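You operate a simulated robot arm through the tools that you are given. There is no shell and no other tool. Be economical: measure what you need, move in short steps, check, and stop when the job is done.

You are at the controls of a simulated two-armed robot. One attempt, no reset.

TASK
Put one of the tape cartons from the top of the packing bench on the job card there. Take the cardboard core from the chute end of the packing bench and put it on the glass top of the light box. Take the steel block on the chute end of the packing bench and put it away on the pale shelf of the press bed. Turn the strobe knob to 5 Hz. Put the black card on the green mat away on the glass top of the light box. Do these in any order. Set down upright: tape carton, steel block.

The check looks at the end state, three seconds after you hand in, the way a careful person would. Anything else that was tipped, shoved, dropped, spilled or broken makes it a failure.

THE ROBOT
Two 7-joint arms with two-finger grippers on one trunk, on a base that drives. Base frame: it is fixed to the floor where the robot stands at the start and does not move with it; the origin is under the middle of the robot, x ahead of it, y to its left, z up; the surface under the hand at the start is at about z = 0.85. Lengths are in m, angles in degrees, forces in N, time in s.
The left shoulder is at the start at [0.046, 0.175, 1.203], the right one opposite. With the tool pointing down near the work surface each hand reaches from about 0.1 to 0.84 m from the robot's upright axis, wherever it stands, measured 20 degrees to its own side. Places, roughly: black card (8x7x3 cm) [-0.5, 6.3, 0.8]; cardboard core [0.75, 1, 1]; glass top of the light box (32x25 cm) [0.56, 2.2, 0.94]; job card [0.5, -0.25, 0.75]; pale shelf of the press bed (22x17 cm) [-2.38, 4.38, 0.96]; steel block [0.75, 1.25, 0.75]; strobe knob [0.4, 3, 0.9]; tape carton [0.5, -0.25, 1]. Payload 2.94 kg a hand.
The TCP of each hand is the grasp point between the finger pads, 0.03 m short of the fingertips. In the tool frame z runs along the fingers and y along their closing line. Largest opening 0.138 m; the body of the gripper starts 0.109 m behind the TCP.
Orientation is that of the tool frame in the base frame, as [roll, pitch, yaw] about the fixed x, y, z axes, in that order (R = Rz(yaw) Ry(pitch) Rx(roll)). With the fingers straight down and closing along the base's y, the tool's x points along the base's -x, its y along +y and its z along -z.

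THE INTERFACE
- The arms move only by the tool nudge_tool. It takes "left_deltas", "right_deltas" or both (then of equal length, played together; a hand with none holds still); each is a list of rows, each a list of 7 numbers: the shift along the tool's x, y, z in m, then the turn, a rotation vector about the tool's x, y, z in degrees, then the finger opening in m, from 0 to 0.138. In form: [[x, y, z, ax, ay, az, fingers], ...]. A call has 1 to 10 rows; each row shifts and turns the commanded pose from where the row before left it, along the tool's axes as they then stand. A row lasts 0.2 s, in which the tool goes at most 0.05 m and 8.6 degrees; a call with a longer step from one row to the next is refused whole, and so is a gripper value outside its range. A pose out of reach is approached as far as the arm can. The call stops where the force on the tool passes 40 N (or 10 N more than at its start, if that is more) or the arm is blocked; 0.2 s more then pass. The fingers move at their own pace and stop on an object; they squeeze with about 30 N. The grip force told is the motor's: it shows also when the fingers shut on nothing. Time passes only in rows, and 0.2 s behind the last, so rows that do not move let the fingers close. It gives the time, the measured TCP pose, the force on the tool (base axes), the opening and the grip force at its end, in the units of the frame above (readings bear some noise), with the torque about the TCP (base axes, N m) and any sound that the robot's microphone picked up, and new pictures: "show" is both (left out), scene, wrist or none (wrist: the cameras of the hands that moved).
- Cameras (640 x 400 px; columns grow to the right, rows downward): "scene" is now at [0.1089, 0.0175, 1.6709]; the picture's right is [0.23, -0.97, -0.00], its down [-0.79, -0.18, -0.59] and it looks along [0.58, 0.14, -0.81] (base axes); focal length 253 px, centre (320, 200). "left" rides on the left gripper at [0.071, -0.019, -0.146] in its tool frame; the picture's right is [0.26, 0.97, 0.00], its down [-0.85, 0.23, -0.48] and it looks along [-0.46, 0.12, 0.88] (tool axes); focal length 280 px, centre (320, 200). "right" rides on the right gripper at [0.071, 0.019, -0.146] in its tool frame; the picture's right is [-0.26, 0.96, 0.00], its down [-0.85, -0.23, -0.48] and it looks along [-0.46, -0.12, 0.88] (tool axes); focal length 280 px, centre (320, 200). There is no depth. A picture from a camera that has moved, and an enlarged one, comes with that camera's place and axes in the base frame and with its lens.
- move_column(by): slides the trunk up (or, below 0, down) by that many m; the arms and the scene camera ride with it, the base frame stays. It gives what a move gives, with no picture.
- steer(legs): drives the robot by 1 to 6 legs, each [ahead, turn to the left] in m and degrees, along the robot's own axes; the way and the turn of a leg run together, so that a leg with both is an arc; at most 1.5 m and 180 degrees a leg. The arms and the cameras ride along, it lands a little off, and it stops where it bumps. It gives what a move gives, and a new picture of the scene camera.
- turn_head(pan, tilt): turns the head with the scene camera to pan (to the left, within 120 degrees either way) and tilt (down, from -29 to 69), counted from straight ahead of the robot. It gives what a move gives, and a new picture of the scene camera.
- zoom(camera, box): a new picture of the part [left, top, right, bottom] of that camera's present view, enlarged. No time passes.
- close_job(): hands the job in; it is judged then, once.

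Work in short steps. Places have to be worked out from the pictures, the camera data and where the tool is seen: move nearer, look again, correct. Check each grasp and each placing, and mend what went wrong. You have 165 turns and 260 pictures in all, those below and enlarged ones among them. Open the grippers and draw the arms clear of the work before you hand the job in, unless the task says otherwise; then end with one line.

The tools are called after "Request:" as name(argument=value, ...) on one line, values as JSON. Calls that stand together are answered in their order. nudge_tool: Moves the arms, as the interface text tells. Its arguments: {"type":"object","properties":{"left_deltas":{"type":"array","items":{"type":"array","items":{"type":"number"}}},"right_deltas":{"type":"array","items":{"type":"array","items":{"type":"number"}}},"show":{"type":"string","enum":["both","scene","wrist","none"]}},"required":[]} The other tools are called the same way: move_column (by) slides the trunk up or down; steer (legs) drives the base; turn_head (pan, tilt) turns the head that bears the scene camera; zoom (camera, box) takes an enlarged picture of a part of a camera's view; close_job () hands the job in.

At the start:

```text
time_s: 0.0
left_eef_pos: [0.5544, 0.4119, 1.1803]
left_ee_rot: [-179.9, 0.0, 180.0]
left_ft_force: [-0.4, -0.2, 0.3]
left_ft_torque: [-0.01, -0.03, 0.01]
left_opening: 0.1377
left_grip_force: 0.1
right_eef_pos: [0.586, -0.0535, 1.1504]
right_ee_rot: [-179.9, -0.1, 179.9]
right_ft_force: [-0.1, -0.6, -0.1]
right_ft_torque: [0.01, 0.04, 0.04]
right_opening: 0.1381
right_grip_force: 0.0
trunk travel left (down, up): [-0.375, 0.359]
robot x, y, heading: [0.0006, -0.0013, -0.2]
head pan, tilt: [13.2, 53.7]
```

scene: 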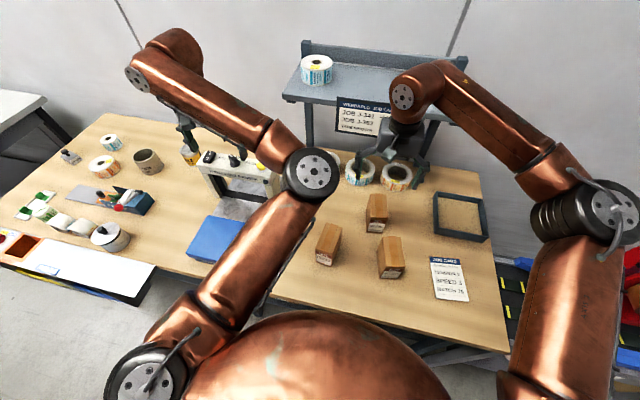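
right: 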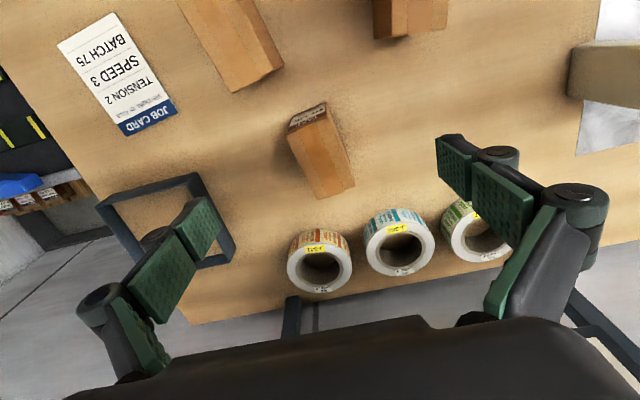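
left: 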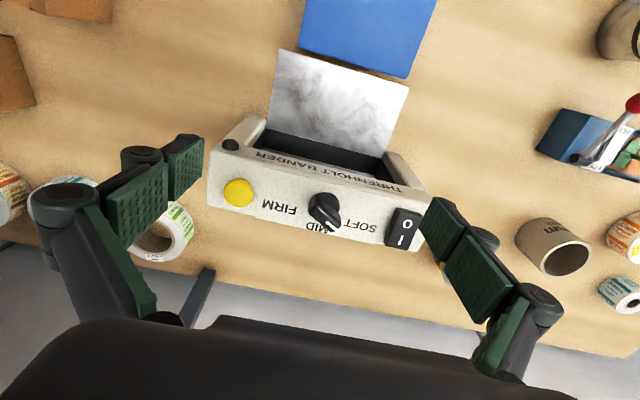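

I'll zoom in on the cartons and the job card, and on the left half of the bench, to see what is there.

Request:
zoom(camera="scene", box=[290, 170, 510, 310])

Request:
zoom(camera="scene", box=[0, 110, 270, 290])

Request:
zoom(camera="right", box=[40, 0, 460, 260])

```text
2.86 times, centred on (400, 240) of scene
camera zoom: at [0.1089, 0.0175, 1.6709], right [0.23, -0.97, 0.0], down [-0.79, -0.18, -0.59], along [0.58, 0.14, -0.81], focal length 723 px, centre (91, 86)
```

zoom: 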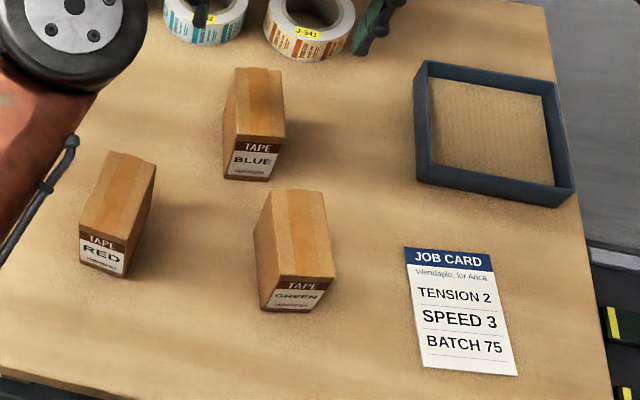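

```text
2.22 times, centred on (135, 200) of scene
camera zoom: at [0.1089, 0.0175, 1.6709], right [0.23, -0.97, 0.0], down [-0.79, -0.18, -0.59], along [0.58, 0.14, -0.81], focal length 563 px, centre (731, 200)
```

zoom: 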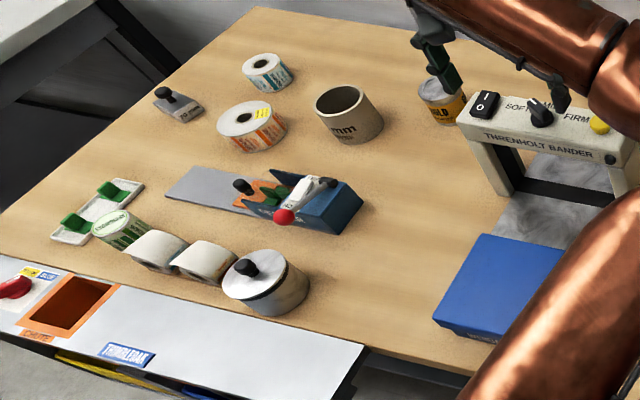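

```text
1.52 times, centred on (250, 130) of right
camera zoom: at [0.5171, -0.0352, 1.2974], right [0.26, 0.96, 0.0], down [0.85, -0.23, 0.47], along [0.46, -0.12, -0.88], focal length 427 px, centre (427, 307)
```

zoom: 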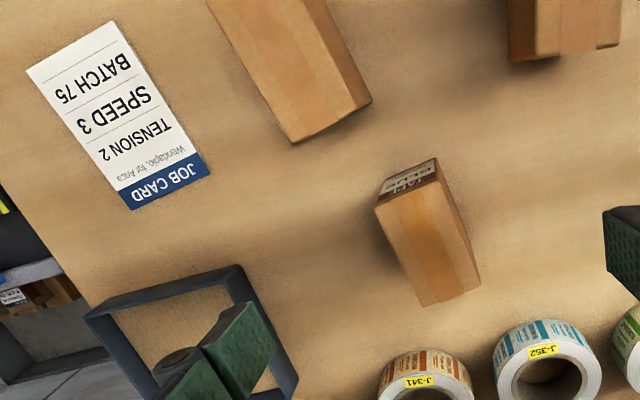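

The green carton stands at about (0.49, -0.12), roughly 10x5.6x10 cm, yawed about 10°. The job card is at about (0.48, -0.32). I'll bring the right hand over the green carton.

Request:
nudge_tool(right_deltas=[[0.0245, -0.0175, 0.025, 0, 0, 0, 0.12], [0.0245, -0.0175, 0.025, 0, 0, 0, 0.12], [0.0245, -0.0175, 0.025, 0, 0, 0, 0.12], [0.0245, -0.0175, 0.025, 0, 0, 0, 0.12], [0, 0, 0, 0, 0, -5, 0.12], [0, 0, 0, 0, 0, -5, 0.12]])

```text
time_s: 1.4
left_eef_pos: [0.5541, 0.4115, 1.1809]
left_ee_rot: [180.0, 0.0, 180.0]
left_ft_force: [-0.5, -0.5, 0.4]
left_ft_torque: [0.03, 0.02, 0.01]
left_opening: 0.138
left_grip_force: 0.0
right_eef_pos: [0.4882, -0.1254, 1.0517]
right_ee_rot: [179.9, 0.0, -170.1]
right_ft_force: [0.0, -0.3, -0.1]
right_ft_torque: [-0.01, 0.0, 0.0]
right_opening: 0.12
right_grip_force: 0.1
trunk travel left (down, up): [-0.375, 0.359]
robot x, y, heading: [0.0007, 0.0017, -0.1]
head pan, tilt: [13.2, 53.7]
camera scene: at [0.1085, 0.0165, 1.671], right [0.23, -0.97, 0.0], down [-0.79, -0.18, -0.59], along [0.58, 0.14, -0.81], focal length 253 px, centre (320, 200)
camera right: at [0.4172, -0.1182, 1.1981], right [0.09, 1.0, 0.0], down [0.88, -0.08, 0.48], along [0.47, -0.04, -0.88], focal length 280 px, centre (320, 200)
```

scene: 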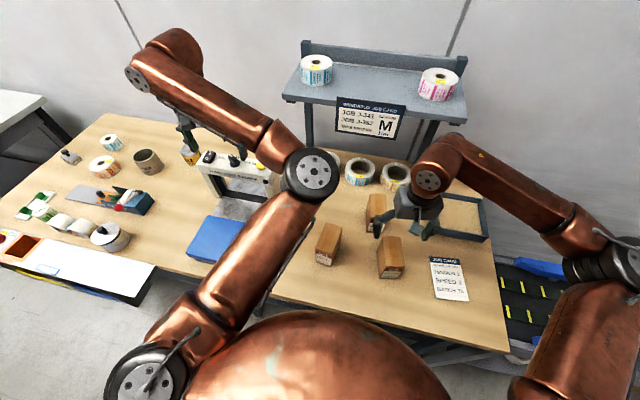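
right: 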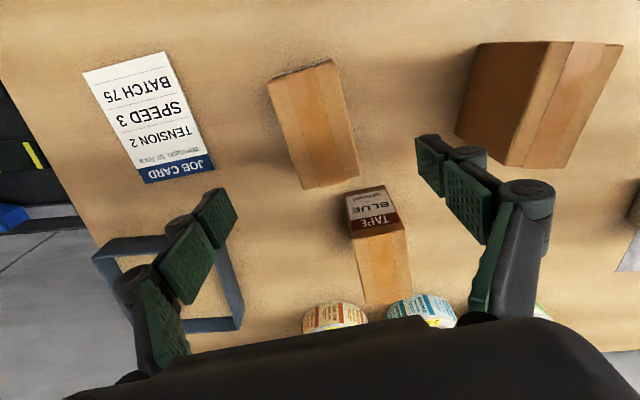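

The carton is centred under the hand, with its centre at about (0.48, -0.126). I'll descend to z≈0.92 and close.

Request:
nudge_tool(right_deltas=[[0.008, 0, 0.04, 0, 0, 0, 0.12], [0, 0, 0.045, 0, 0, 0, 0.12], [0, 0, 0.043, 0, 0, -1, 0.12], [0, 0, 0, 0, 0, 0, 0.03], [0, 0, 0, 0, 0, 0, 0.03], [0, 0, 0, 0, 0, 0, 0.03], [0, 0, 0, 0, 0, 0, 0.03], [0, 0, 0, 0, 0, 0, 0.03]], show="both")

```text
time_s: 3.2
left_eef_pos: [0.5556, 0.4131, 1.1813]
left_ee_rot: [179.9, 0.0, 180.0]
left_ft_force: [0.5, -0.5, 0.7]
left_ft_torque: [0.02, 0.01, 0.0]
left_opening: 0.1377
left_grip_force: 0.1
right_eef_pos: [0.4803, -0.1245, 0.9219]
right_ee_rot: [179.9, -0.1, -169.0]
right_ft_force: [0.6, -1.2, -0.2]
right_ft_torque: [-0.1, -0.1, -0.05]
right_opening: 0.0573
right_grip_force: 29.8
trunk travel left (down, up): [-0.375, 0.359]
robot x, y, heading: [0.0002, -0.0006, -0.2]
head pan, tilt: [13.2, 53.7]
camera scene: at [0.1088, 0.0172, 1.6709], right [0.23, -0.97, 0.0], down [-0.79, -0.18, -0.59], along [0.58, 0.14, -0.81], focal length 253 px, centre (320, 200)
camera right: at [0.4082, -0.1192, 1.0685], right [0.07, 1.0, 0.0], down [0.88, -0.06, 0.47], along [0.47, -0.03, -0.88], focal length 280 px, centre (320, 200)
```

scene: 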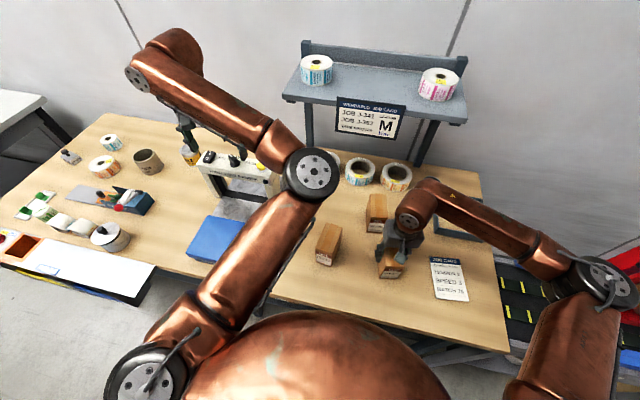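
right: 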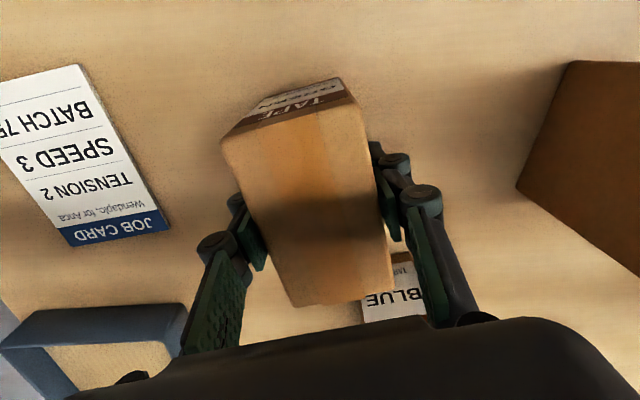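

The carton is held, with the opening at 0.057. I'll lift it, carry it to the job card at about (0.485, -0.32), and lower it most of the way.

Request:
nudge_tool(right_deltas=[[0, 0, -0.03, 0, 0, 0, 0.03], [0, 0, -0.03, 0, 0, 0, 0.03], [0.0065, -0.0386, 0, 0, 0, 0, 0.03], [0.0065, -0.0386, 0, 0, 0, 0, 0.03], [0.0065, -0.0386, 0, 0, 0, 0, 0.03], [0.0065, -0.0386, 0, 0, 0, 0, 0.03], [0.0065, -0.0386, 0, 0, 0, 0, 0.03], [0, 0, 0.02, 0, 0, 4, 0.03], [0, 0, 0.02, 0, 0, 0, 0.03]])

```text
time_s: 5.2
left_eef_pos: [0.555, 0.4114, 1.1807]
left_ee_rot: [180.0, -0.1, -180.0]
left_ft_force: [0.3, -1.1, -0.5]
left_ft_torque: [0.05, -0.05, 0.0]
left_opening: 0.1377
left_grip_force: 0.0
right_eef_pos: [0.4835, -0.3204, 0.9409]
right_ee_rot: [179.9, -0.1, -173.0]
right_ft_force: [-1.1, 0.1, -2.4]
right_ft_torque: [-0.01, -0.03, -0.02]
right_opening: 0.0575
right_grip_force: 30.7
trunk travel left (down, up): [-0.375, 0.359]
robot x, y, heading: [0.0012, 0.0008, -0.2]
head pan, tilt: [13.2, 53.7]
camera scene: at [0.1091, 0.0162, 1.6709], right [0.23, -0.97, 0.0], down [-0.79, -0.18, -0.59], along [0.58, 0.14, -0.81], focal length 253 px, centre (320, 200)
camera right: at [0.4128, -0.3095, 1.089], right [0.14, 0.99, 0.0], down [0.87, -0.13, 0.47], along [0.47, -0.07, -0.88], focal length 280 px, centre (320, 200)
```

scene: 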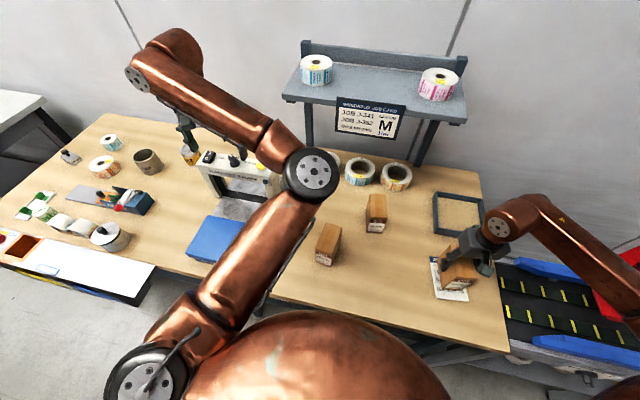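
right: 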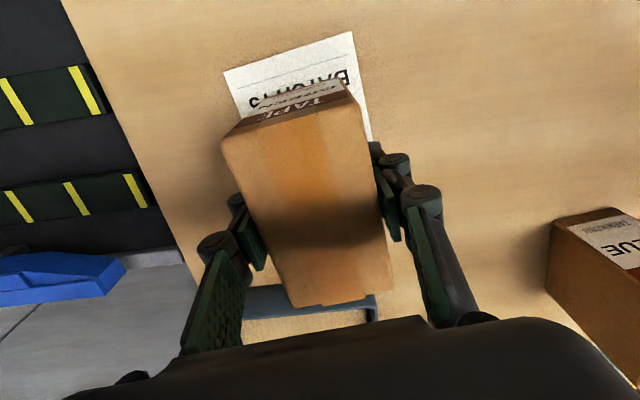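

The carton is over the card. I'll lower it the last 2 cm in small steps until contact.

Request:
nudge_tool(right_deltas=[[0, 0, 0.01, 0, 0, 0, 0.03], [0, 0, 0.005, 0, 0, 0, 0.03], [0, 0, 0.003, 0, 0, 0, 0.03], [0, 0, 0.001, 0, 0, 0, 0.03]], show="scene")

Request:
zoom(camera="scene", box=[390, 200, 530, 310])

```text
time_s: 6.2
left_eef_pos: [0.5517, 0.412, 1.1818]
left_ee_rot: [180.0, 0.2, 179.9]
left_ft_force: [-0.7, 0.8, -0.4]
left_ft_torque: [-0.01, 0.0, 0.02]
left_opening: 0.1376
left_grip_force: 0.0
right_eef_pos: [0.4845, -0.3219, 0.926]
right_ee_rot: [-180.0, 0.2, -173.0]
right_ft_force: [-1.9, -4.6, 23.7]
right_ft_torque: [-0.25, 0.31, 0.01]
right_opening: 0.0577
right_grip_force: 29.7
trunk travel left (down, up): [-0.375, 0.359]
robot x, y, heading: [-0.0005, 0.0001, -0.1]
head pan, tilt: [13.2, 53.7]
camera scene: at [0.1065, 0.0177, 1.6714], right [0.23, -0.97, 0.0], down [-0.78, -0.18, -0.59], along [0.58, 0.13, -0.81], focal length 253 px, centre (320, 200)
```

scene: 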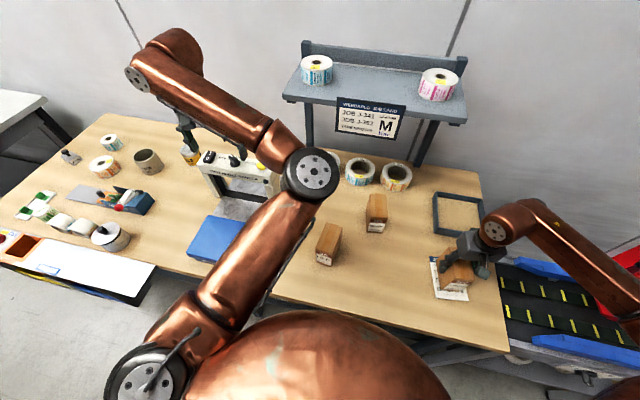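

```text
3.64 times, centred on (460, 255) of scene
camera zoom: at [0.1065, 0.0177, 1.6714], right [0.23, -0.97, 0.0], down [-0.78, -0.18, -0.59], along [0.58, 0.13, -0.81], focal length 921 px, centre (-189, 0)
```

zoom: 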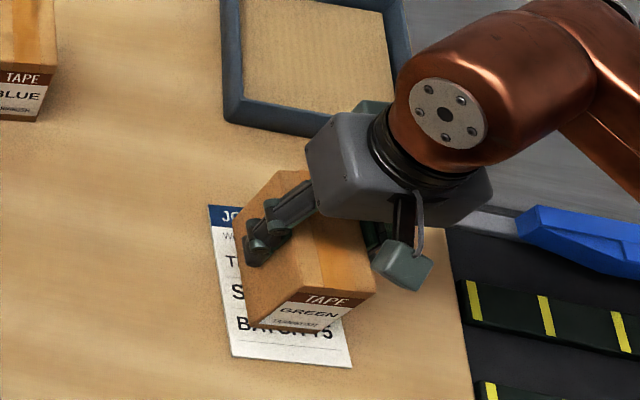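

It touched down at about 0.926. The carton sits slightly right of the card's middle, so I'll lift 1 cm, shift it 1 cm to +y, set it down again and release.

Request:
nudge_tool(right_deltas=[[0, 0, -0.014, 0, 0, 0, 0.03], [0.001, 0.01, 0, 0, 0, 0, 0.03], [0, 0, 0.005, 0, 0, 0, 0.03], [0, 0, 0.004, 0, 0, 0, 0.03], [0, 0, 0.003, 0, 0, 0, 0.03], [0, 0, 0, 0, 0, 0, 0.1], [0, 0, 0, 0, 0, 0, 0.1], [0, 0, 0, 0, 0, 0, 0.1], [0, 0, -0.04, 0, 0, 0, 0.12], [0, 0, -0.05, 0, 0, 0, 0.12]], show="none")

Request:
nudge_tool(right_deltas=[[0, 0, -0.05, 0, 0, 0, 0.12], [0, 0, -0.05, 0, 0, 0, 0.12], [0.04, 0, 0, 0, 0, 0, 0.12]], show="both")

```text
time_s: 8.4
left_eef_pos: [0.5541, 0.4113, 1.1797]
left_ee_rot: [179.9, 0.0, 180.0]
left_ft_force: [0.1, 0.0, -0.2]
left_ft_torque: [0.0, 0.0, 0.03]
left_opening: 0.1377
left_grip_force: 0.0
right_eef_pos: [0.4845, -0.3095, 1.0152]
right_ee_rot: [180.0, -0.1, -173.0]
right_ft_force: [-0.1, -0.5, 0.3]
right_ft_torque: [-0.02, -0.03, 0.0]
right_opening: 0.1201
right_grip_force: 0.1
trunk travel left (down, up): [-0.375, 0.359]
robot x, y, heading: [-0.0005, -0.0006, -0.2]
head pan, tilt: [13.2, 53.7]
```

```text
time_s: 9.2
left_eef_pos: [0.5518, 0.4097, 1.1824]
left_ee_rot: [179.9, 0.1, -180.0]
left_ft_force: [0.7, 0.0, -0.5]
left_ft_torque: [0.03, -0.07, 0.02]
left_opening: 0.1382
left_grip_force: 0.0
right_eef_pos: [0.4406, -0.3148, 1.1165]
right_ee_rot: [179.9, 0.1, -173.0]
right_ft_force: [0.1, 0.0, 0.7]
right_ft_torque: [0.03, -0.07, 0.01]
right_opening: 0.1204
right_grip_force: 0.0
trunk travel left (down, up): [-0.375, 0.359]
robot x, y, heading: [0.0016, -0.0035, 0.2]
head pan, tilt: [13.2, 53.7]
camera scene: at [0.1062, 0.0157, 1.6712], right [0.23, -0.97, 0.0], down [-0.78, -0.18, -0.59], along [0.58, 0.14, -0.81], focal length 253 px, centre (320, 200)
camera right: at [0.3703, -0.3046, 1.2641], right [0.14, 0.99, 0.0], down [0.87, -0.13, 0.48], along [0.47, -0.07, -0.88], focal length 280 px, centre (320, 200)
```

scene: 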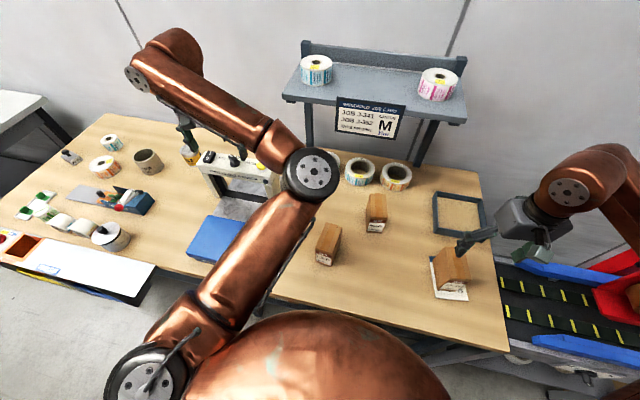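
right: 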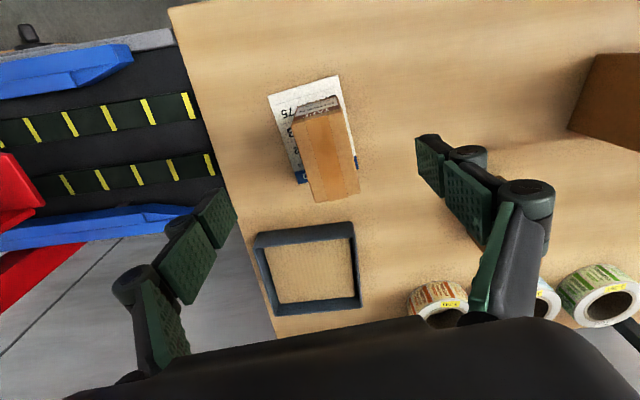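

I'll zoom to check the placing.

Request:
zoom(camera="right", box=[230, 50, 400, 220])

Request:
zoom(camera="scene", box=[390, 200, 530, 310])

```text
2.35 times, centred on (315, 135) of right
camera zoom: at [0.3703, -0.3046, 1.2641], right [0.14, 0.99, 0.0], down [0.87, -0.13, 0.48], along [0.47, -0.07, -0.88], focal length 660 px, centre (332, 353)
```

zoom: 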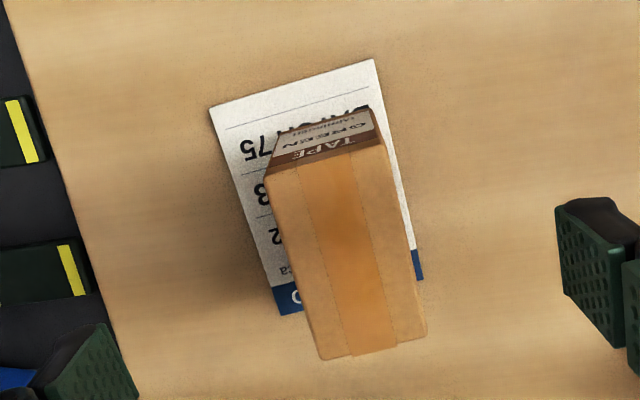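

```text
3.64 times, centred on (460, 255) of scene
camera zoom: at [0.1062, 0.0157, 1.6712], right [0.23, -0.97, 0.0], down [-0.78, -0.18, -0.59], along [0.58, 0.14, -0.81], focal length 921 px, centre (-189, 0)
```

zoom: 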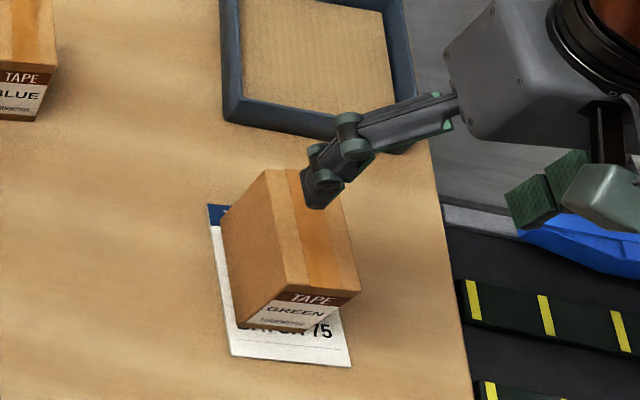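

The carton stands upright on the card. Next I'll fold both arms in closer and higher before driving along the bench.

Request:
nudge_tool(left_deltas=[[0.036, -0.02, -0.012, 0, 0, 0, 0.12], [0.036, -0.02, -0.012, 0, 0, 0, 0.12], [0.036, -0.02, -0.012, 0, 0, 0, 0.12], [0.036, -0.02, -0.012, 0, 0, 0, 0.12], [0.036, -0.02, -0.012, 0, 0, 0, 0.12], [0.036, -0.02, -0.012, 0, 0, 0, 0.12], [0.036, -0.02, -0.012, 0, 0, 0, 0.12]], right_deltas=[[0.02, 0.009, -0.022, 0, 0, 1, 0.12], [0.02, 0.009, -0.022, 0, 0, 1, 0.12], [0.02, 0.009, -0.022, 0, 0, 1, 0.12], [0.02, 0.009, -0.022, 0, 0, 1, 0.12], [0.02, 0.009, -0.022, 0, 0, 1, 0.12], [0.02, 0.009, -0.022, 0, 0, 1, 0.12], [0.02, 0.009, -0.022, 0, 0, 1, 0.12]], show="none")

Request:
turn_head(pan=75, tilt=35)

```text
time_s: 10.8
left_eef_pos: [0.3005, 0.2784, 1.2653]
left_ee_rot: [-179.9, 0.1, -179.9]
left_ft_force: [-0.3, -0.1, -1.1]
left_ft_torque: [-0.02, -0.03, 0.01]
left_opening: 0.1202
left_grip_force: 0.1
left hand out of reach, approached as far as the arm can: row 7
right_eef_pos: [0.297, -0.2631, 1.2692]
right_ee_rot: [-179.9, 0.0, 179.9]
right_ft_force: [0.4, 0.4, -0.9]
right_ft_torque: [-0.02, -0.07, 0.01]
right_opening: 0.12
right_grip_force: 0.1
trunk travel left (down, up): [-0.375, 0.359]
robot x, y, heading: [-0.0003, -0.0021, 0.1]
head pan, tilt: [13.2, 53.7]
```

```text
time_s: 12.1
left_eef_pos: [0.3036, 0.2787, 1.2655]
left_ee_rot: [-180.0, 0.0, -179.9]
left_ft_force: [0.5, -0.3, -0.4]
left_ft_torque: [0.04, 0.03, 0.0]
left_opening: 0.1202
left_grip_force: 0.0
right_eef_pos: [0.3004, -0.264, 1.268]
right_ee_rot: [179.8, 0.1, 179.9]
right_ft_force: [-0.4, -1.1, 0.9]
right_ft_torque: [0.02, 0.03, 0.0]
right_opening: 0.12
right_grip_force: 0.0
trunk travel left (down, up): [-0.375, 0.359]
robot x, y, heading: [0.0037, 0.0021, -0.0]
head pan, tilt: [75.0, 35.0]
camera scene: at [0.0599, 0.0851, 1.6976], right [0.97, -0.26, 0.0], down [-0.15, -0.55, -0.82], along [0.21, 0.79, -0.57], focal length 253 px, centre (320, 200)
```

scene: 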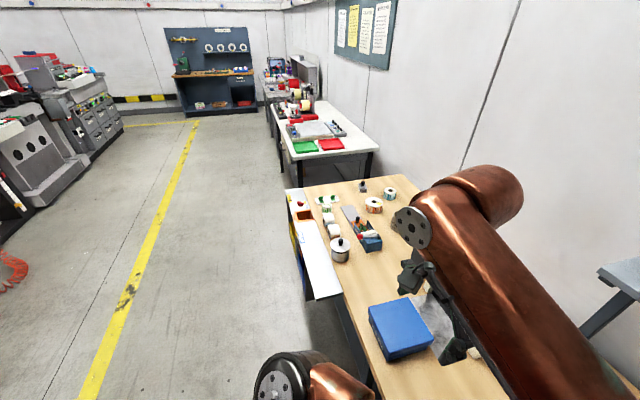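

I have the layout. I'll back off 0.15 m, turn left, drive about 1.05 m along the bench, then face the chute end.

Request:
steer(legs=[[-0.15, 0], [0, 90], [1.05, 0], [0, -90]])

Request:
turn_head(pan=0, tilt=52)

```text
time_s: 26.2
left_eef_pos: [0.1231, 1.3402, 1.2653]
left_ee_rot: [-180.0, 0.1, -178.4]
left_ft_force: [0.4, -0.7, -0.1]
left_ft_torque: [0.06, 0.0, -0.01]
left_opening: 0.1201
left_grip_force: 0.0
right_eef_pos: [0.1325, 0.7983, 1.2683]
right_ee_rot: [179.9, 0.0, -178.5]
right_ft_force: [1.1, 0.2, 0.7]
right_ft_torque: [-0.01, 0.0, -0.03]
right_opening: 0.1204
right_grip_force: 0.1
trunk travel left (down, up): [-0.375, 0.359]
robot x, y, heading: [-0.1709, 1.0576, 1.5]
head pan, tilt: [75.0, 35.0]
camera scene: at [-0.1151, 1.1404, 1.6976], right [0.97, -0.23, 0.0], down [-0.13, -0.56, -0.82], along [0.19, 0.8, -0.57], focal length 253 px, centre (320, 200)
```

scene: 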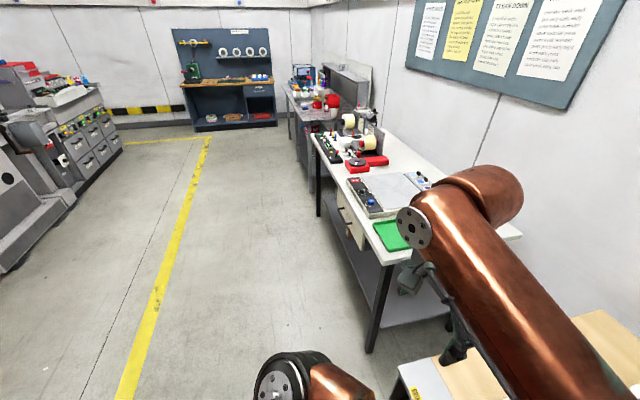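

```text
time_s: 27.7
left_eef_pos: [0.1229, 1.3395, 1.2644]
left_ee_rot: [-180.0, -0.1, -178.4]
left_ft_force: [-0.2, -0.5, 0.6]
left_ft_torque: [0.01, 0.02, 0.0]
left_opening: 0.1203
left_grip_force: 0.0
right_eef_pos: [0.1348, 0.7989, 1.2671]
right_ee_rot: [180.0, 0.0, -178.6]
right_ft_force: [0.2, -0.6, -0.1]
right_ft_torque: [0.0, 0.03, -0.02]
right_opening: 0.1202
right_grip_force: 0.1
trunk travel left (down, up): [-0.375, 0.359]
robot x, y, heading: [-0.1721, 1.052, 1.4]
head pan, tilt: [0.0, 52.0]
camera scene: at [-0.0604, 1.057, 1.6732], right [0.03, -1.0, 0.0], down [-0.79, -0.02, -0.62], along [0.62, 0.02, -0.79], focal length 253 px, centre (320, 200)
```

scene: 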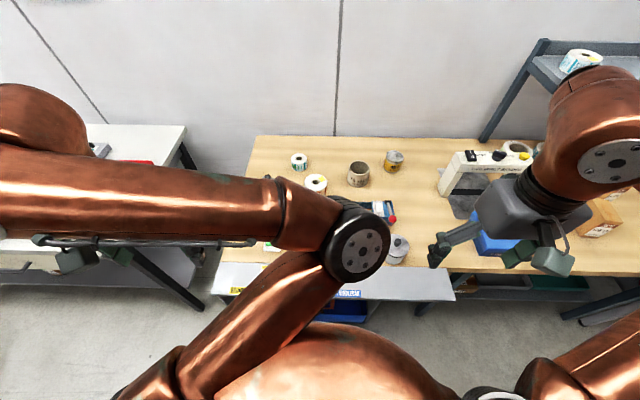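

The core is at about (0.707, 0.919), and the left arm hides the block. I'll drive ahead 0.12 to get in reach, then lift the left arm outward to see the block.

Request:
steer(legs=[[0.12, -1]])

Request:
nudge_tool(left_deltas=[[-0.03, 0.025, 0.0, 0, 0, 0, 0.12], [-0.03, 0.025, 0.0, 0, 0, 0, 0.12], [-0.03, 0.025, 0.0, 0, 0, 0, 0.12], [-0.03, 0.025, 0.0, 0, 0, 0, 0.12], [-0.03, 0.025, 0.0, 0, 0, 0, 0.12], [-0.03, 0.025, 0.0, 0, 0, 0, 0.12], [-0.03, 0.025, 0.0, 0, 0, 0, 0.12], [-0.03, 0.025, 0.0, 0, 0, 0, 0.12]], show="both")

```text
time_s: 28.9
left_eef_pos: [0.2488, 1.3359, 1.2655]
left_ee_rot: [-179.8, 0.0, -179.5]
left_ft_force: [0.8, -0.1, 0.3]
left_ft_torque: [-0.01, 0.06, 0.03]
left_opening: 0.1199
left_grip_force: 0.0
right_eef_pos: [0.2491, 0.7948, 1.2673]
right_ee_rot: [179.9, -0.1, -179.6]
right_ft_force: [0.2, 0.4, -0.4]
right_ft_torque: [0.01, 0.05, 0.01]
right_opening: 0.1204
right_grip_force: 0.1
trunk travel left (down, up): [-0.375, 0.359]
robot x, y, heading: [-0.0549, 1.0564, 0.3]
head pan, tilt: [0.0, 52.0]
camera scene: at [0.0602, 1.0571, 1.6732], right [0.01, -1.0, 0.0], down [-0.79, -0.01, -0.61], along [0.61, 0.0, -0.79], focal length 253 px, centre (320, 200)
```

scene: 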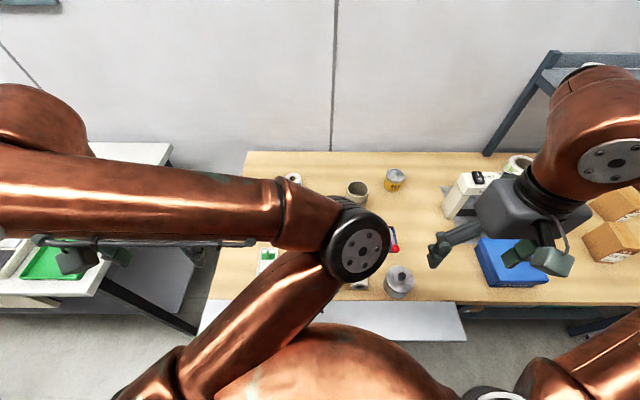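

```text
time_s: 30.7
left_eef_pos: [0.489, 1.5397, 1.2638]
left_ee_rot: [-179.8, 0.0, -179.6]
left_ft_force: [-0.5, 0.1, -0.1]
left_ft_torque: [0.0, 0.02, 0.0]
left_opening: 0.1201
left_grip_force: 0.0
right_eef_pos: [0.2476, 0.7971, 1.2686]
right_ee_rot: [-180.0, -0.1, -179.5]
right_ft_force: [0.7, 1.0, 0.5]
right_ft_torque: [-0.06, 0.04, 0.0]
right_opening: 0.1201
right_grip_force: 0.0
trunk travel left (down, up): [-0.375, 0.359]
robot x, y, heading: [-0.0538, 1.0555, 0.4]
head pan, tilt: [0.0, 52.0]
camera scene: at [0.0603, 1.0594, 1.6731], right [0.01, -1.0, 0.0], down [-0.79, -0.01, -0.61], along [0.61, 0.0, -0.79], focal length 253 px, centre (320, 200)
camera left: at [0.4182, 1.5191, 1.4078], right [-0.27, 0.96, 0.0], down [0.85, 0.24, 0.47], along [0.46, 0.13, -0.88], focal length 280 px, centre (320, 200)
```

scene: 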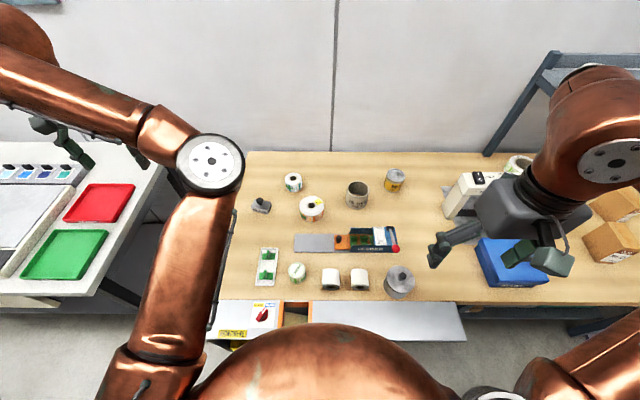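
left: 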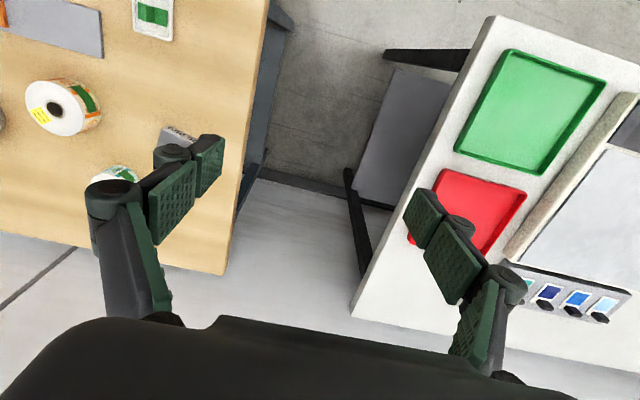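

Now the block and core are visible. I'll zoom in.

Request:
zoom(camera="scene", box=[235, 155, 425, 310])

Request:
zoom(camera="scene", box=[240, 165, 340, 230])

```text
2.58 times, centred on (330, 232) of scene
camera zoom: at [0.0603, 1.0594, 1.6731], right [0.01, -1.0, 0.0], down [-0.79, -0.01, -0.61], along [0.61, 0.0, -0.79], focal length 653 px, centre (294, 116)
```

zoom: 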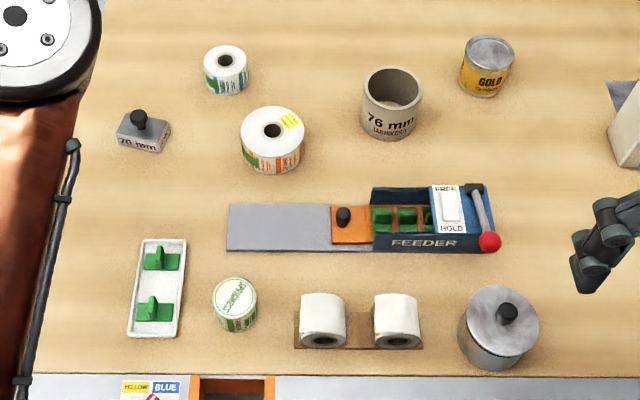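

```text
6.15 times, centred on (290, 198) of scene
camera zoom: at [0.0603, 1.0594, 1.6731], right [0.01, -1.0, 0.0], down [-0.79, -0.01, -0.61], along [0.61, 0.0, -0.79], focal length 1558 px, centre (505, 215)
```

zoom: 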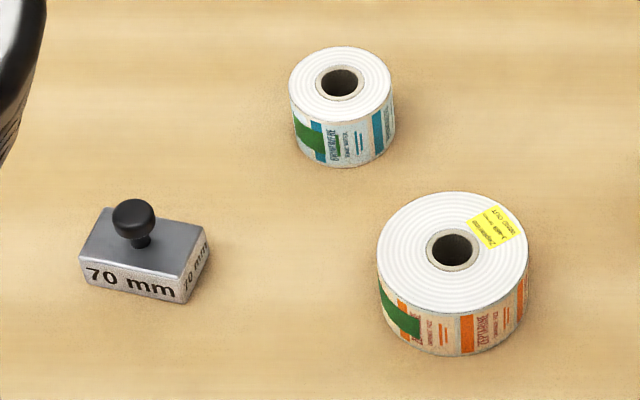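

The steel block is the 70 mm gauge: centre at about (0.649, 1.289), 7x4 cm, its long axis near y but turned about 14° clockwise. I'll send the left hand above it.

Request:
nudge_tool(left_deltas=[[-0.0178, -0.028, 0.028, 0, 0, 0, 0.12], [-0.0178, -0.028, 0.028, 0, 0, 0, 0.12], [-0.0178, -0.028, 0.028, 0, 0, 0, 0.12], [-0.0178, -0.028, 0.028, 0, 0, 0, 0.12], [-0.0178, -0.028, 0.028, 0, 0, 0, 0.12], [-0.0178, -0.028, 0.028, 0, 0, 0, 0.12], [-0.0178, -0.028, 0.028, 0, 0, 0, 0.12], [-0.0178, -0.028, 0.028, 0, 0, 0, 0.12], [-0.0178, -0.028, 0.028, 0, 0, 7, 0.12], [0, 0, 0, 0, 0, 7, 0.12]], show="both")

```text
time_s: 32.9
left_eef_pos: [0.6479, 1.288, 1.0104]
left_ee_rot: [-179.9, 0.1, 166.4]
left_ft_force: [-0.4, 0.0, -0.2]
left_ft_torque: [0.02, -0.01, -0.01]
left_opening: 0.1201
left_grip_force: 0.2
right_eef_pos: [0.2472, 0.7952, 1.2698]
right_ee_rot: [180.0, 0.0, -179.6]
right_ft_force: [-0.5, -0.2, 1.0]
right_ft_torque: [-0.02, -0.01, -0.01]
right_opening: 0.1201
right_grip_force: 0.1
trunk travel left (down, up): [-0.375, 0.359]
robot x, y, heading: [-0.0526, 1.0544, 0.4]
head pan, tilt: [0.0, 52.0]
camera scene: at [0.0585, 1.0574, 1.6733], right [0.01, -1.0, 0.0], down [-0.79, -0.01, -0.62], along [0.62, 0.0, -0.79], focal length 253 px, centre (320, 200)
camera left: at [0.5748, 1.2842, 1.1564], right [-0.03, 1.0, 0.0], down [0.88, 0.02, 0.48], along [0.48, 0.01, -0.88], focal length 280 px, centre (320, 200)
```

scene: 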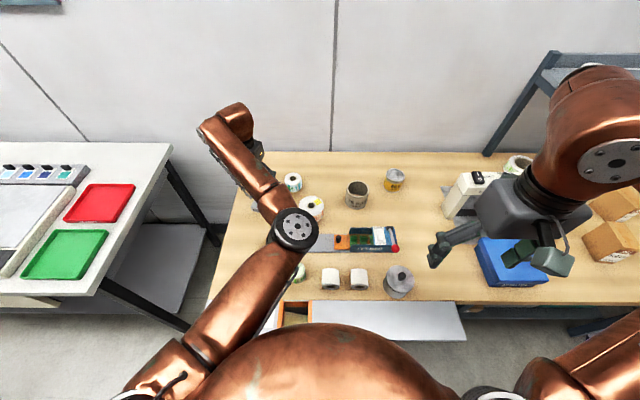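
left: 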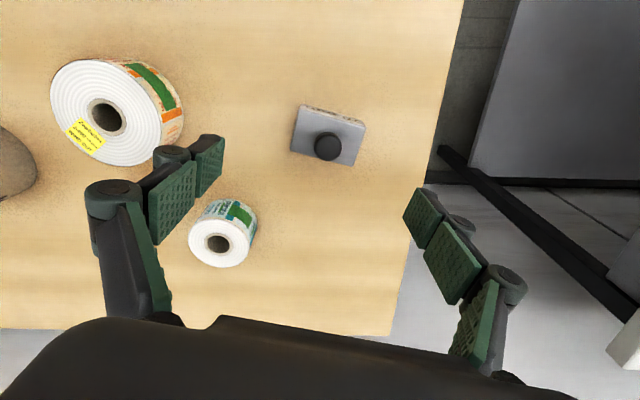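

The block is centred within about 5 mm. I'll make a fine shift, descend to TCP z≈0.886 and close.

Request:
nudge_tool(left_deltas=[[-0.003, 0.005, 0.035, 0, 0, 1, 0.12], [0, 0, 0.04, 0, 0, 0, 0.12], [0, 0, 0.03, 0, 0, 0, 0.12], [0, 0, 0.019, 0, 0, 0, 0.12], [0, 0, 0, 0, 0, 0, 0.04], [0, 0, 0, 0, 0, 0, 0.04], [0, 0, 0, 0, 0, 0, 0.04], [0, 0, 0, 0, 0, 0, 0.04], [0, 0, 0, 0, 0, 0, 0.04]], show="wrist")

```text
time_s: 34.9
left_eef_pos: [0.6534, 1.2926, 0.8879]
left_ee_rot: [-180.0, 0.0, 165.4]
left_ft_force: [0.5, 2.2, 1.4]
left_ft_torque: [0.16, -0.11, 0.0]
left_opening: 0.0693
left_grip_force: 29.7
right_eef_pos: [0.2476, 0.7938, 1.2678]
right_ee_rot: [179.8, 0.0, -179.6]
right_ft_force: [-0.5, -0.6, 0.2]
right_ft_torque: [0.03, 0.01, -0.03]
right_opening: 0.1203
right_grip_force: 0.1
trunk travel left (down, up): [-0.375, 0.359]
robot x, y, heading: [-0.0536, 1.0536, 0.6]
head pan, tilt: [0.0, 52.0]
camera left: at [0.5804, 1.291, 1.0345], right [-0.01, 1.0, 0.0], down [0.88, 0.01, 0.48], along [0.48, 0.01, -0.88], focal length 280 px, centre (320, 200)
```

left: 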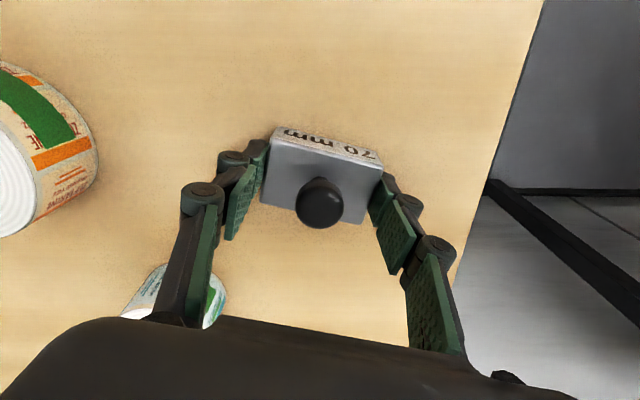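

The block is gripped, with the opening at 0.069. I'll lift it while the right hand travels over to the core at about (0.694, 0.912).

Request:
nudge_tool(left_deltas=[[0, 0, -0.03, 0, 0, 0, 0.04], [0, 0, -0.04, 0, 0, 0, 0.04], [0, 0, -0.04, 0, 0, 0, 0.04], [0, 0, -0.04, 0, 0, 0, 0.04], [0.03, 0, -0.03, 0, 0, 0, 0.04], [0.03, 0, -0.02, 0, 0, 0, 0.04], [0.03, 0, 0, 0, 0, 0, 0.04], [0.03, 0, 0, 0, 0, 0, 0.04], [0, 0, 0, 0, 0, 0, 0.04], [0, 0, 0, 0, 0, 0, 0.04]], right_deltas=[[-0.0406, 0.0107, 0.015, 0, 0, 0, 0.12], [-0.0406, 0.0107, 0.015, 0, 0, 0, 0.12], [-0.0406, 0.0107, 0.015, 0, 0, 0, 0.12], [-0.0406, 0.0107, 0.015, 0, 0, 0, 0.12], [-0.0406, 0.0107, 0.022, 0, 0, 0, 0.125], [-0.0406, 0.0107, 0.022, 0, 0, 0, 0.125], [-0.0406, 0.0107, 0.022, 0, 0, 0, 0.125], [-0.0406, 0.0107, 0.022, 0, 0, 0, 0.125], [-0.0406, 0.0107, 0.022, 0, 0, 0, 0.125], [-0.0406, 0.0107, 0.022, 0, 0, 0, 0.125]], show="both")

```text
time_s: 37.1
left_eef_pos: [0.5362, 1.3246, 1.0873]
left_ee_rot: [-179.9, 0.0, 165.4]
left_ft_force: [0.1, 0.5, -3.8]
left_ft_torque: [-0.02, 0.04, -0.03]
left_opening: 0.0696
left_grip_force: 30.3
right_eef_pos: [0.6522, 0.9029, 1.0772]
right_ee_rot: [180.0, -0.1, -179.6]
right_ft_force: [0.0, -0.5, -0.9]
right_ft_torque: [0.0, 0.02, 0.01]
right_opening: 0.1248
right_grip_force: 0.1
trunk travel left (down, up): [-0.375, 0.359]
robot x, y, heading: [-0.0551, 1.0583, 0.4]
head pan, tilt: [0.0, 52.0]
camera scene: at [0.0605, 1.0584, 1.673], right [0.01, -1.0, 0.0], down [-0.79, -0.01, -0.61], along [0.61, 0.0, -0.79], focal length 253 px, centre (320, 200)
camera right: at [0.5834, 0.9222, 1.2242], right [0.26, 0.97, 0.0], down [0.85, -0.22, 0.48], along [0.46, -0.12, -0.88], focal length 280 px, centre (320, 200)
camera left: at [0.4641, 1.3237, 1.2332], right [-0.01, 1.0, 0.0], down [0.88, 0.01, 0.47], along [0.47, 0.0, -0.88], focal length 280 px, centre (320, 200)
```

scene: 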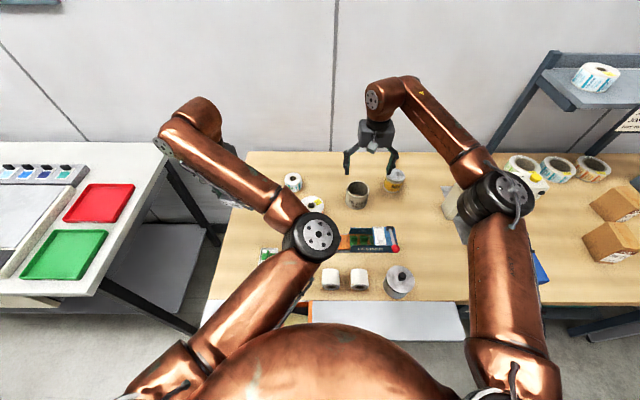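
right: 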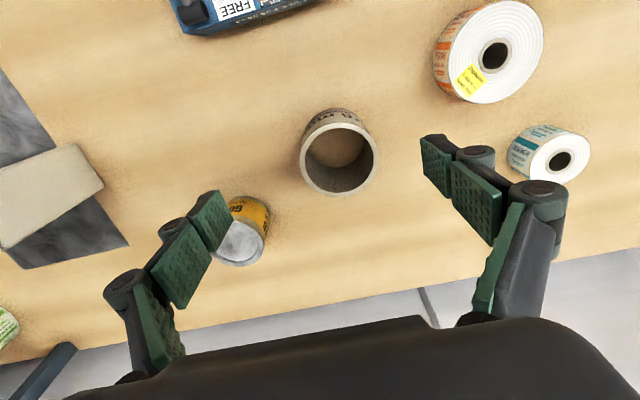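
left: 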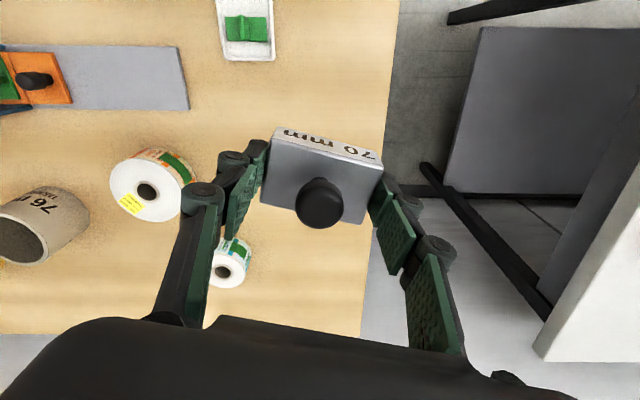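

The core centre is confirmed at about (0.695, 0.914), with a diameter of about 87 mm. I'll shift over it, descend to z≈0.893 and close.

Request:
nudge_tool(right_deltas=[[-0.043, 0.0115, 0.01, 0, 0, 0, 0.13], [0, 0, 0.044, 0, 0, 0, 0.13], [0, 0, 0.045, 0, 0, 0, 0.13], [0, 0, 0.045, 0, 0, 0, 0.13], [0, 0, 0.04, 0, 0, 0, 0.13], [0, 0, 0, 0, 0, 0, 0.07], [0, 0, 0, 0, 0, 0, 0.07], [0, 0, 0, 0, 0, 0, 0.07], [0, 0, 0, 0, 0, 0, 0.07]], show="wrist")

```text
time_s: 39.1
left_eef_pos: [0.5366, 1.3238, 1.0885]
left_ee_rot: [-179.9, 0.0, 165.5]
left_ft_force: [0.0, 0.3, -3.9]
left_ft_torque: [0.04, 0.0, 0.0]
left_opening: 0.0695
left_grip_force: 29.9
right_eef_pos: [0.6968, 0.9174, 0.8955]
right_ee_rot: [179.9, 0.1, -179.6]
right_ft_force: [-0.1, -0.7, 3.5]
right_ft_torque: [0.07, 0.02, -0.02]
right_opening: 0.0891
right_grip_force: 29.9
trunk travel left (down, up): [-0.375, 0.359]
robot x, y, heading: [-0.0499, 1.0539, 0.3]
head pan, tilt: [0.0, 52.0]
camera right: at [0.6265, 0.936, 1.0421], right [0.26, 0.97, 0.0], down [0.85, -0.23, 0.48], along [0.46, -0.12, -0.88], focal length 280 px, centre (320, 200)
```

right: 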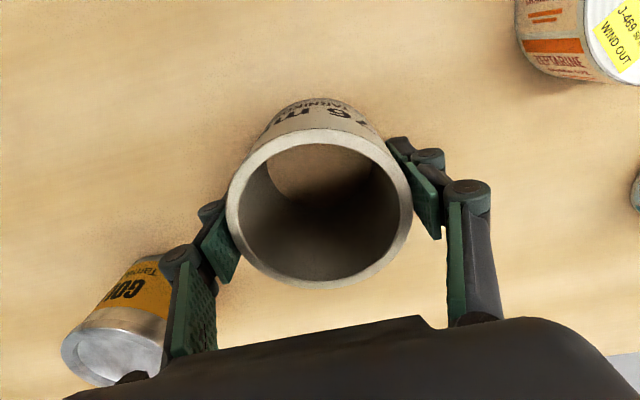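

The core is gripped. I'll lift it and retract both arms for the drive.

Request:
nudge_tool(right_deltas=[[0, 0, -0.04, 0, 0, 0, 0.07], [0, 0, -0.045, 0, 0, 0, 0.07], [0, 0, -0.045, 0, 0, 0, 0.07], [0.042, -0.008, -0.02, 0, 0, 0, 0.07], [0.042, -0.008, -0.02, 0, 0, 0, 0.07], [0.042, -0.008, -0.02, 0, 0, 0, 0.07], [0.042, -0.008, -0.02, 0, 0, 0, 0.07], [0.042, -0.008, -0.02, 0, 0, 0, 0.07], [0.042, -0.008, -0.02, 0, 0, 0, 0.07], [0.042, -0.008, -0.02, 0, 0, 0, 0.07]], left_deltas=[[0.038, -0.01, -0.02, 0, 0, 0, 0.04], [0.038, -0.01, -0.02, 0, 0, 0, 0.04], [0.038, -0.01, -0.02, 0, 0, 0, 0.04], [0.038, -0.01, -0.02, 0, 0, 0, 0.04], [0.038, -0.01, -0.02, 0, 0, 0, 0.04], [0.038, -0.01, -0.02, 0, 0, 0, 0.04], [0, 0, 0, 0, 0, 0, 0.04], [0, 0, 0, 0, 0, 0, 0.04], [0, 0, 0, 0, 0, 0, 0.04], [0, 0, 0, 0, 0, 0, 0.04]], show="scene")

Request:
turn_head(pan=60, tilt=40)

```text
time_s: 41.3
left_eef_pos: [0.2982, 1.316, 1.2092]
left_ee_rot: [180.0, 0.0, 165.6]
left_ft_force: [-0.2, 0.0, -3.6]
left_ft_torque: [0.02, -0.06, -0.02]
left_opening: 0.0693
left_grip_force: 30.4
right_eef_pos: [0.4047, 0.858, 1.1638]
right_ee_rot: [179.8, 0.1, -179.6]
right_ft_force: [-0.6, 0.2, -0.3]
right_ft_torque: [0.02, -0.05, 0.01]
right_opening: 0.089
right_grip_force: 30.0
trunk travel left (down, up): [-0.375, 0.359]
robot x, y, heading: [-0.0531, 1.0546, 0.3]
head pan, tilt: [0.0, 52.0]
camera scene: at [0.058, 1.0567, 1.6733], right [0.01, -1.0, 0.0], down [-0.79, -0.01, -0.62], along [0.62, 0.0, -0.79], focal length 253 px, centre (320, 200)
```

scene: 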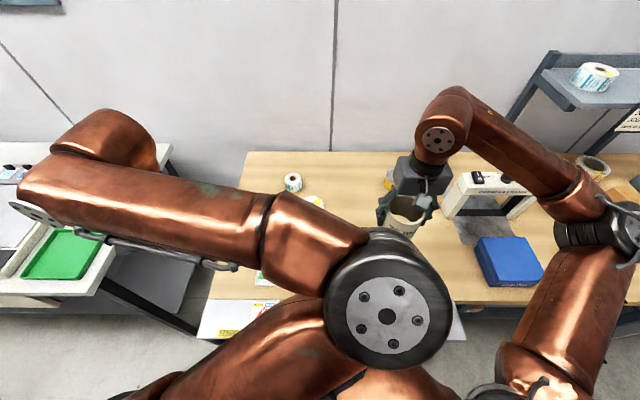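

```text
time_s: 42.6
left_eef_pos: [0.2994, 1.3175, 1.2086]
left_ee_rot: [-180.0, 0.0, 165.5]
left_ft_force: [0.4, 0.1, -3.4]
left_ft_torque: [-0.02, 0.01, 0.02]
left_opening: 0.0698
left_grip_force: 29.6
right_eef_pos: [0.4073, 0.8586, 1.1638]
right_ee_rot: [179.9, 0.0, -179.5]
right_ft_force: [-0.2, 0.0, -0.1]
right_ft_torque: [0.02, 0.03, -0.02]
right_opening: 0.0891
right_grip_force: 30.2
trunk travel left (down, up): [-0.375, 0.359]
robot x, y, heading: [-0.0549, 1.0559, 0.5]
head pan, tilt: [60.0, 40.0]
camera scene: at [0.0262, 1.1304, 1.69], right [0.87, -0.49, 0.0], down [-0.32, -0.56, -0.77], along [0.38, 0.67, -0.64], focal length 253 px, centre (320, 200)
```

scene: 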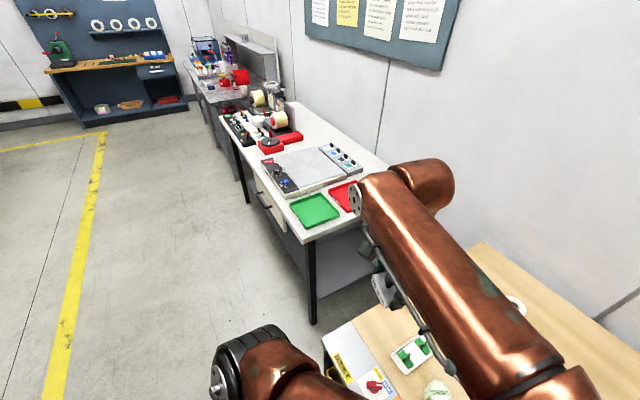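

The light box is confirmed at about (0.55, 2.22). I'll back off, drive along to y≈2.15 and face it.

Request:
steer(legs=[[-0.2, 0], [0, 90], [1.1, 0], [0, -90]])

Request:
turn_head(pan=0, tilt=45)

```text
time_s: 57.0
left_eef_pos: [0.0723, 2.443, 1.2079]
left_ee_rot: [-179.9, 0.0, 168.5]
left_ft_force: [0.2, 0.3, -3.6]
left_ft_torque: [0.03, -0.02, -0.05]
left_opening: 0.0693
left_grip_force: 30.0
right_eef_pos: [0.2027, 1.9909, 1.1642]
right_ee_rot: [179.8, 0.0, -176.7]
right_ft_force: [0.0, -1.1, -0.2]
right_ft_torque: [0.01, -0.04, 0.01]
right_opening: 0.0893
right_grip_force: 29.8
trunk travel left (down, up): [-0.375, 0.359]
robot x, y, heading: [-0.2697, 2.1649, 3.3]
head pan, tilt: [60.0, 40.0]
camera scene: at [-0.1908, 2.2422, 1.69], right [0.89, -0.45, 0.0], down [-0.29, -0.57, -0.77], along [0.34, 0.68, -0.64], focal length 253 px, centre (320, 200)
```

scene: 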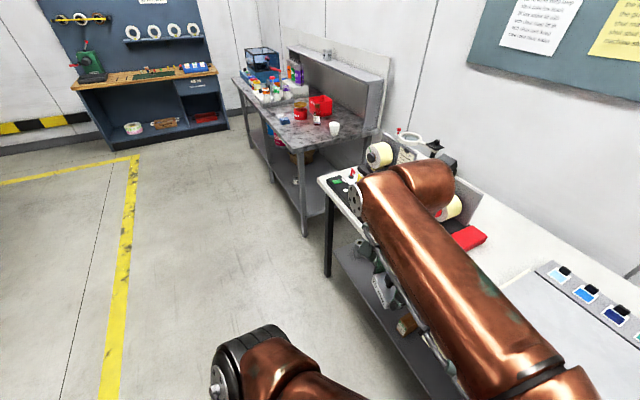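

```text
time_s: 58.3
left_eef_pos: [0.0727, 2.4435, 1.2094]
left_ee_rot: [-179.9, -0.1, 168.4]
left_ft_force: [0.6, 0.4, -4.9]
left_ft_torque: [0.01, 0.01, 0.02]
left_opening: 0.0692
left_grip_force: 29.7
right_eef_pos: [0.203, 1.9922, 1.1641]
right_ee_rot: [179.9, 0.1, -176.8]
right_ft_force: [-0.5, -0.3, -1.1]
right_ft_torque: [0.03, -0.03, 0.03]
right_opening: 0.0893
right_grip_force: 29.9
trunk travel left (down, up): [-0.375, 0.359]
robot x, y, heading: [-0.2673, 2.1645, 3.4]
head pan, tilt: [0.0, 45.0]
camera scene: at [-0.1477, 2.1714, 1.6827], right [0.06, -1.0, 0.0], down [-0.71, -0.04, -0.71], along [0.71, 0.04, -0.71], focal length 253 px, centre (320, 200)
```

scene: 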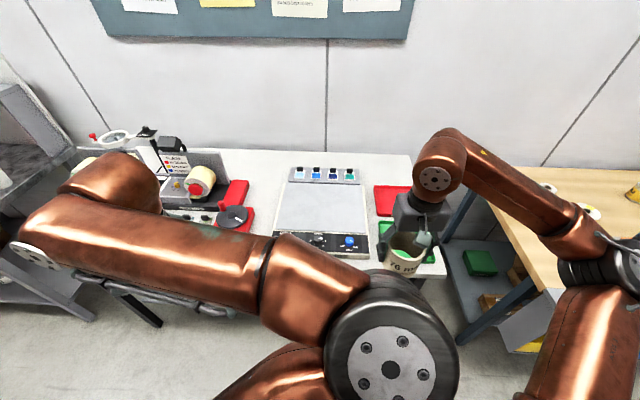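

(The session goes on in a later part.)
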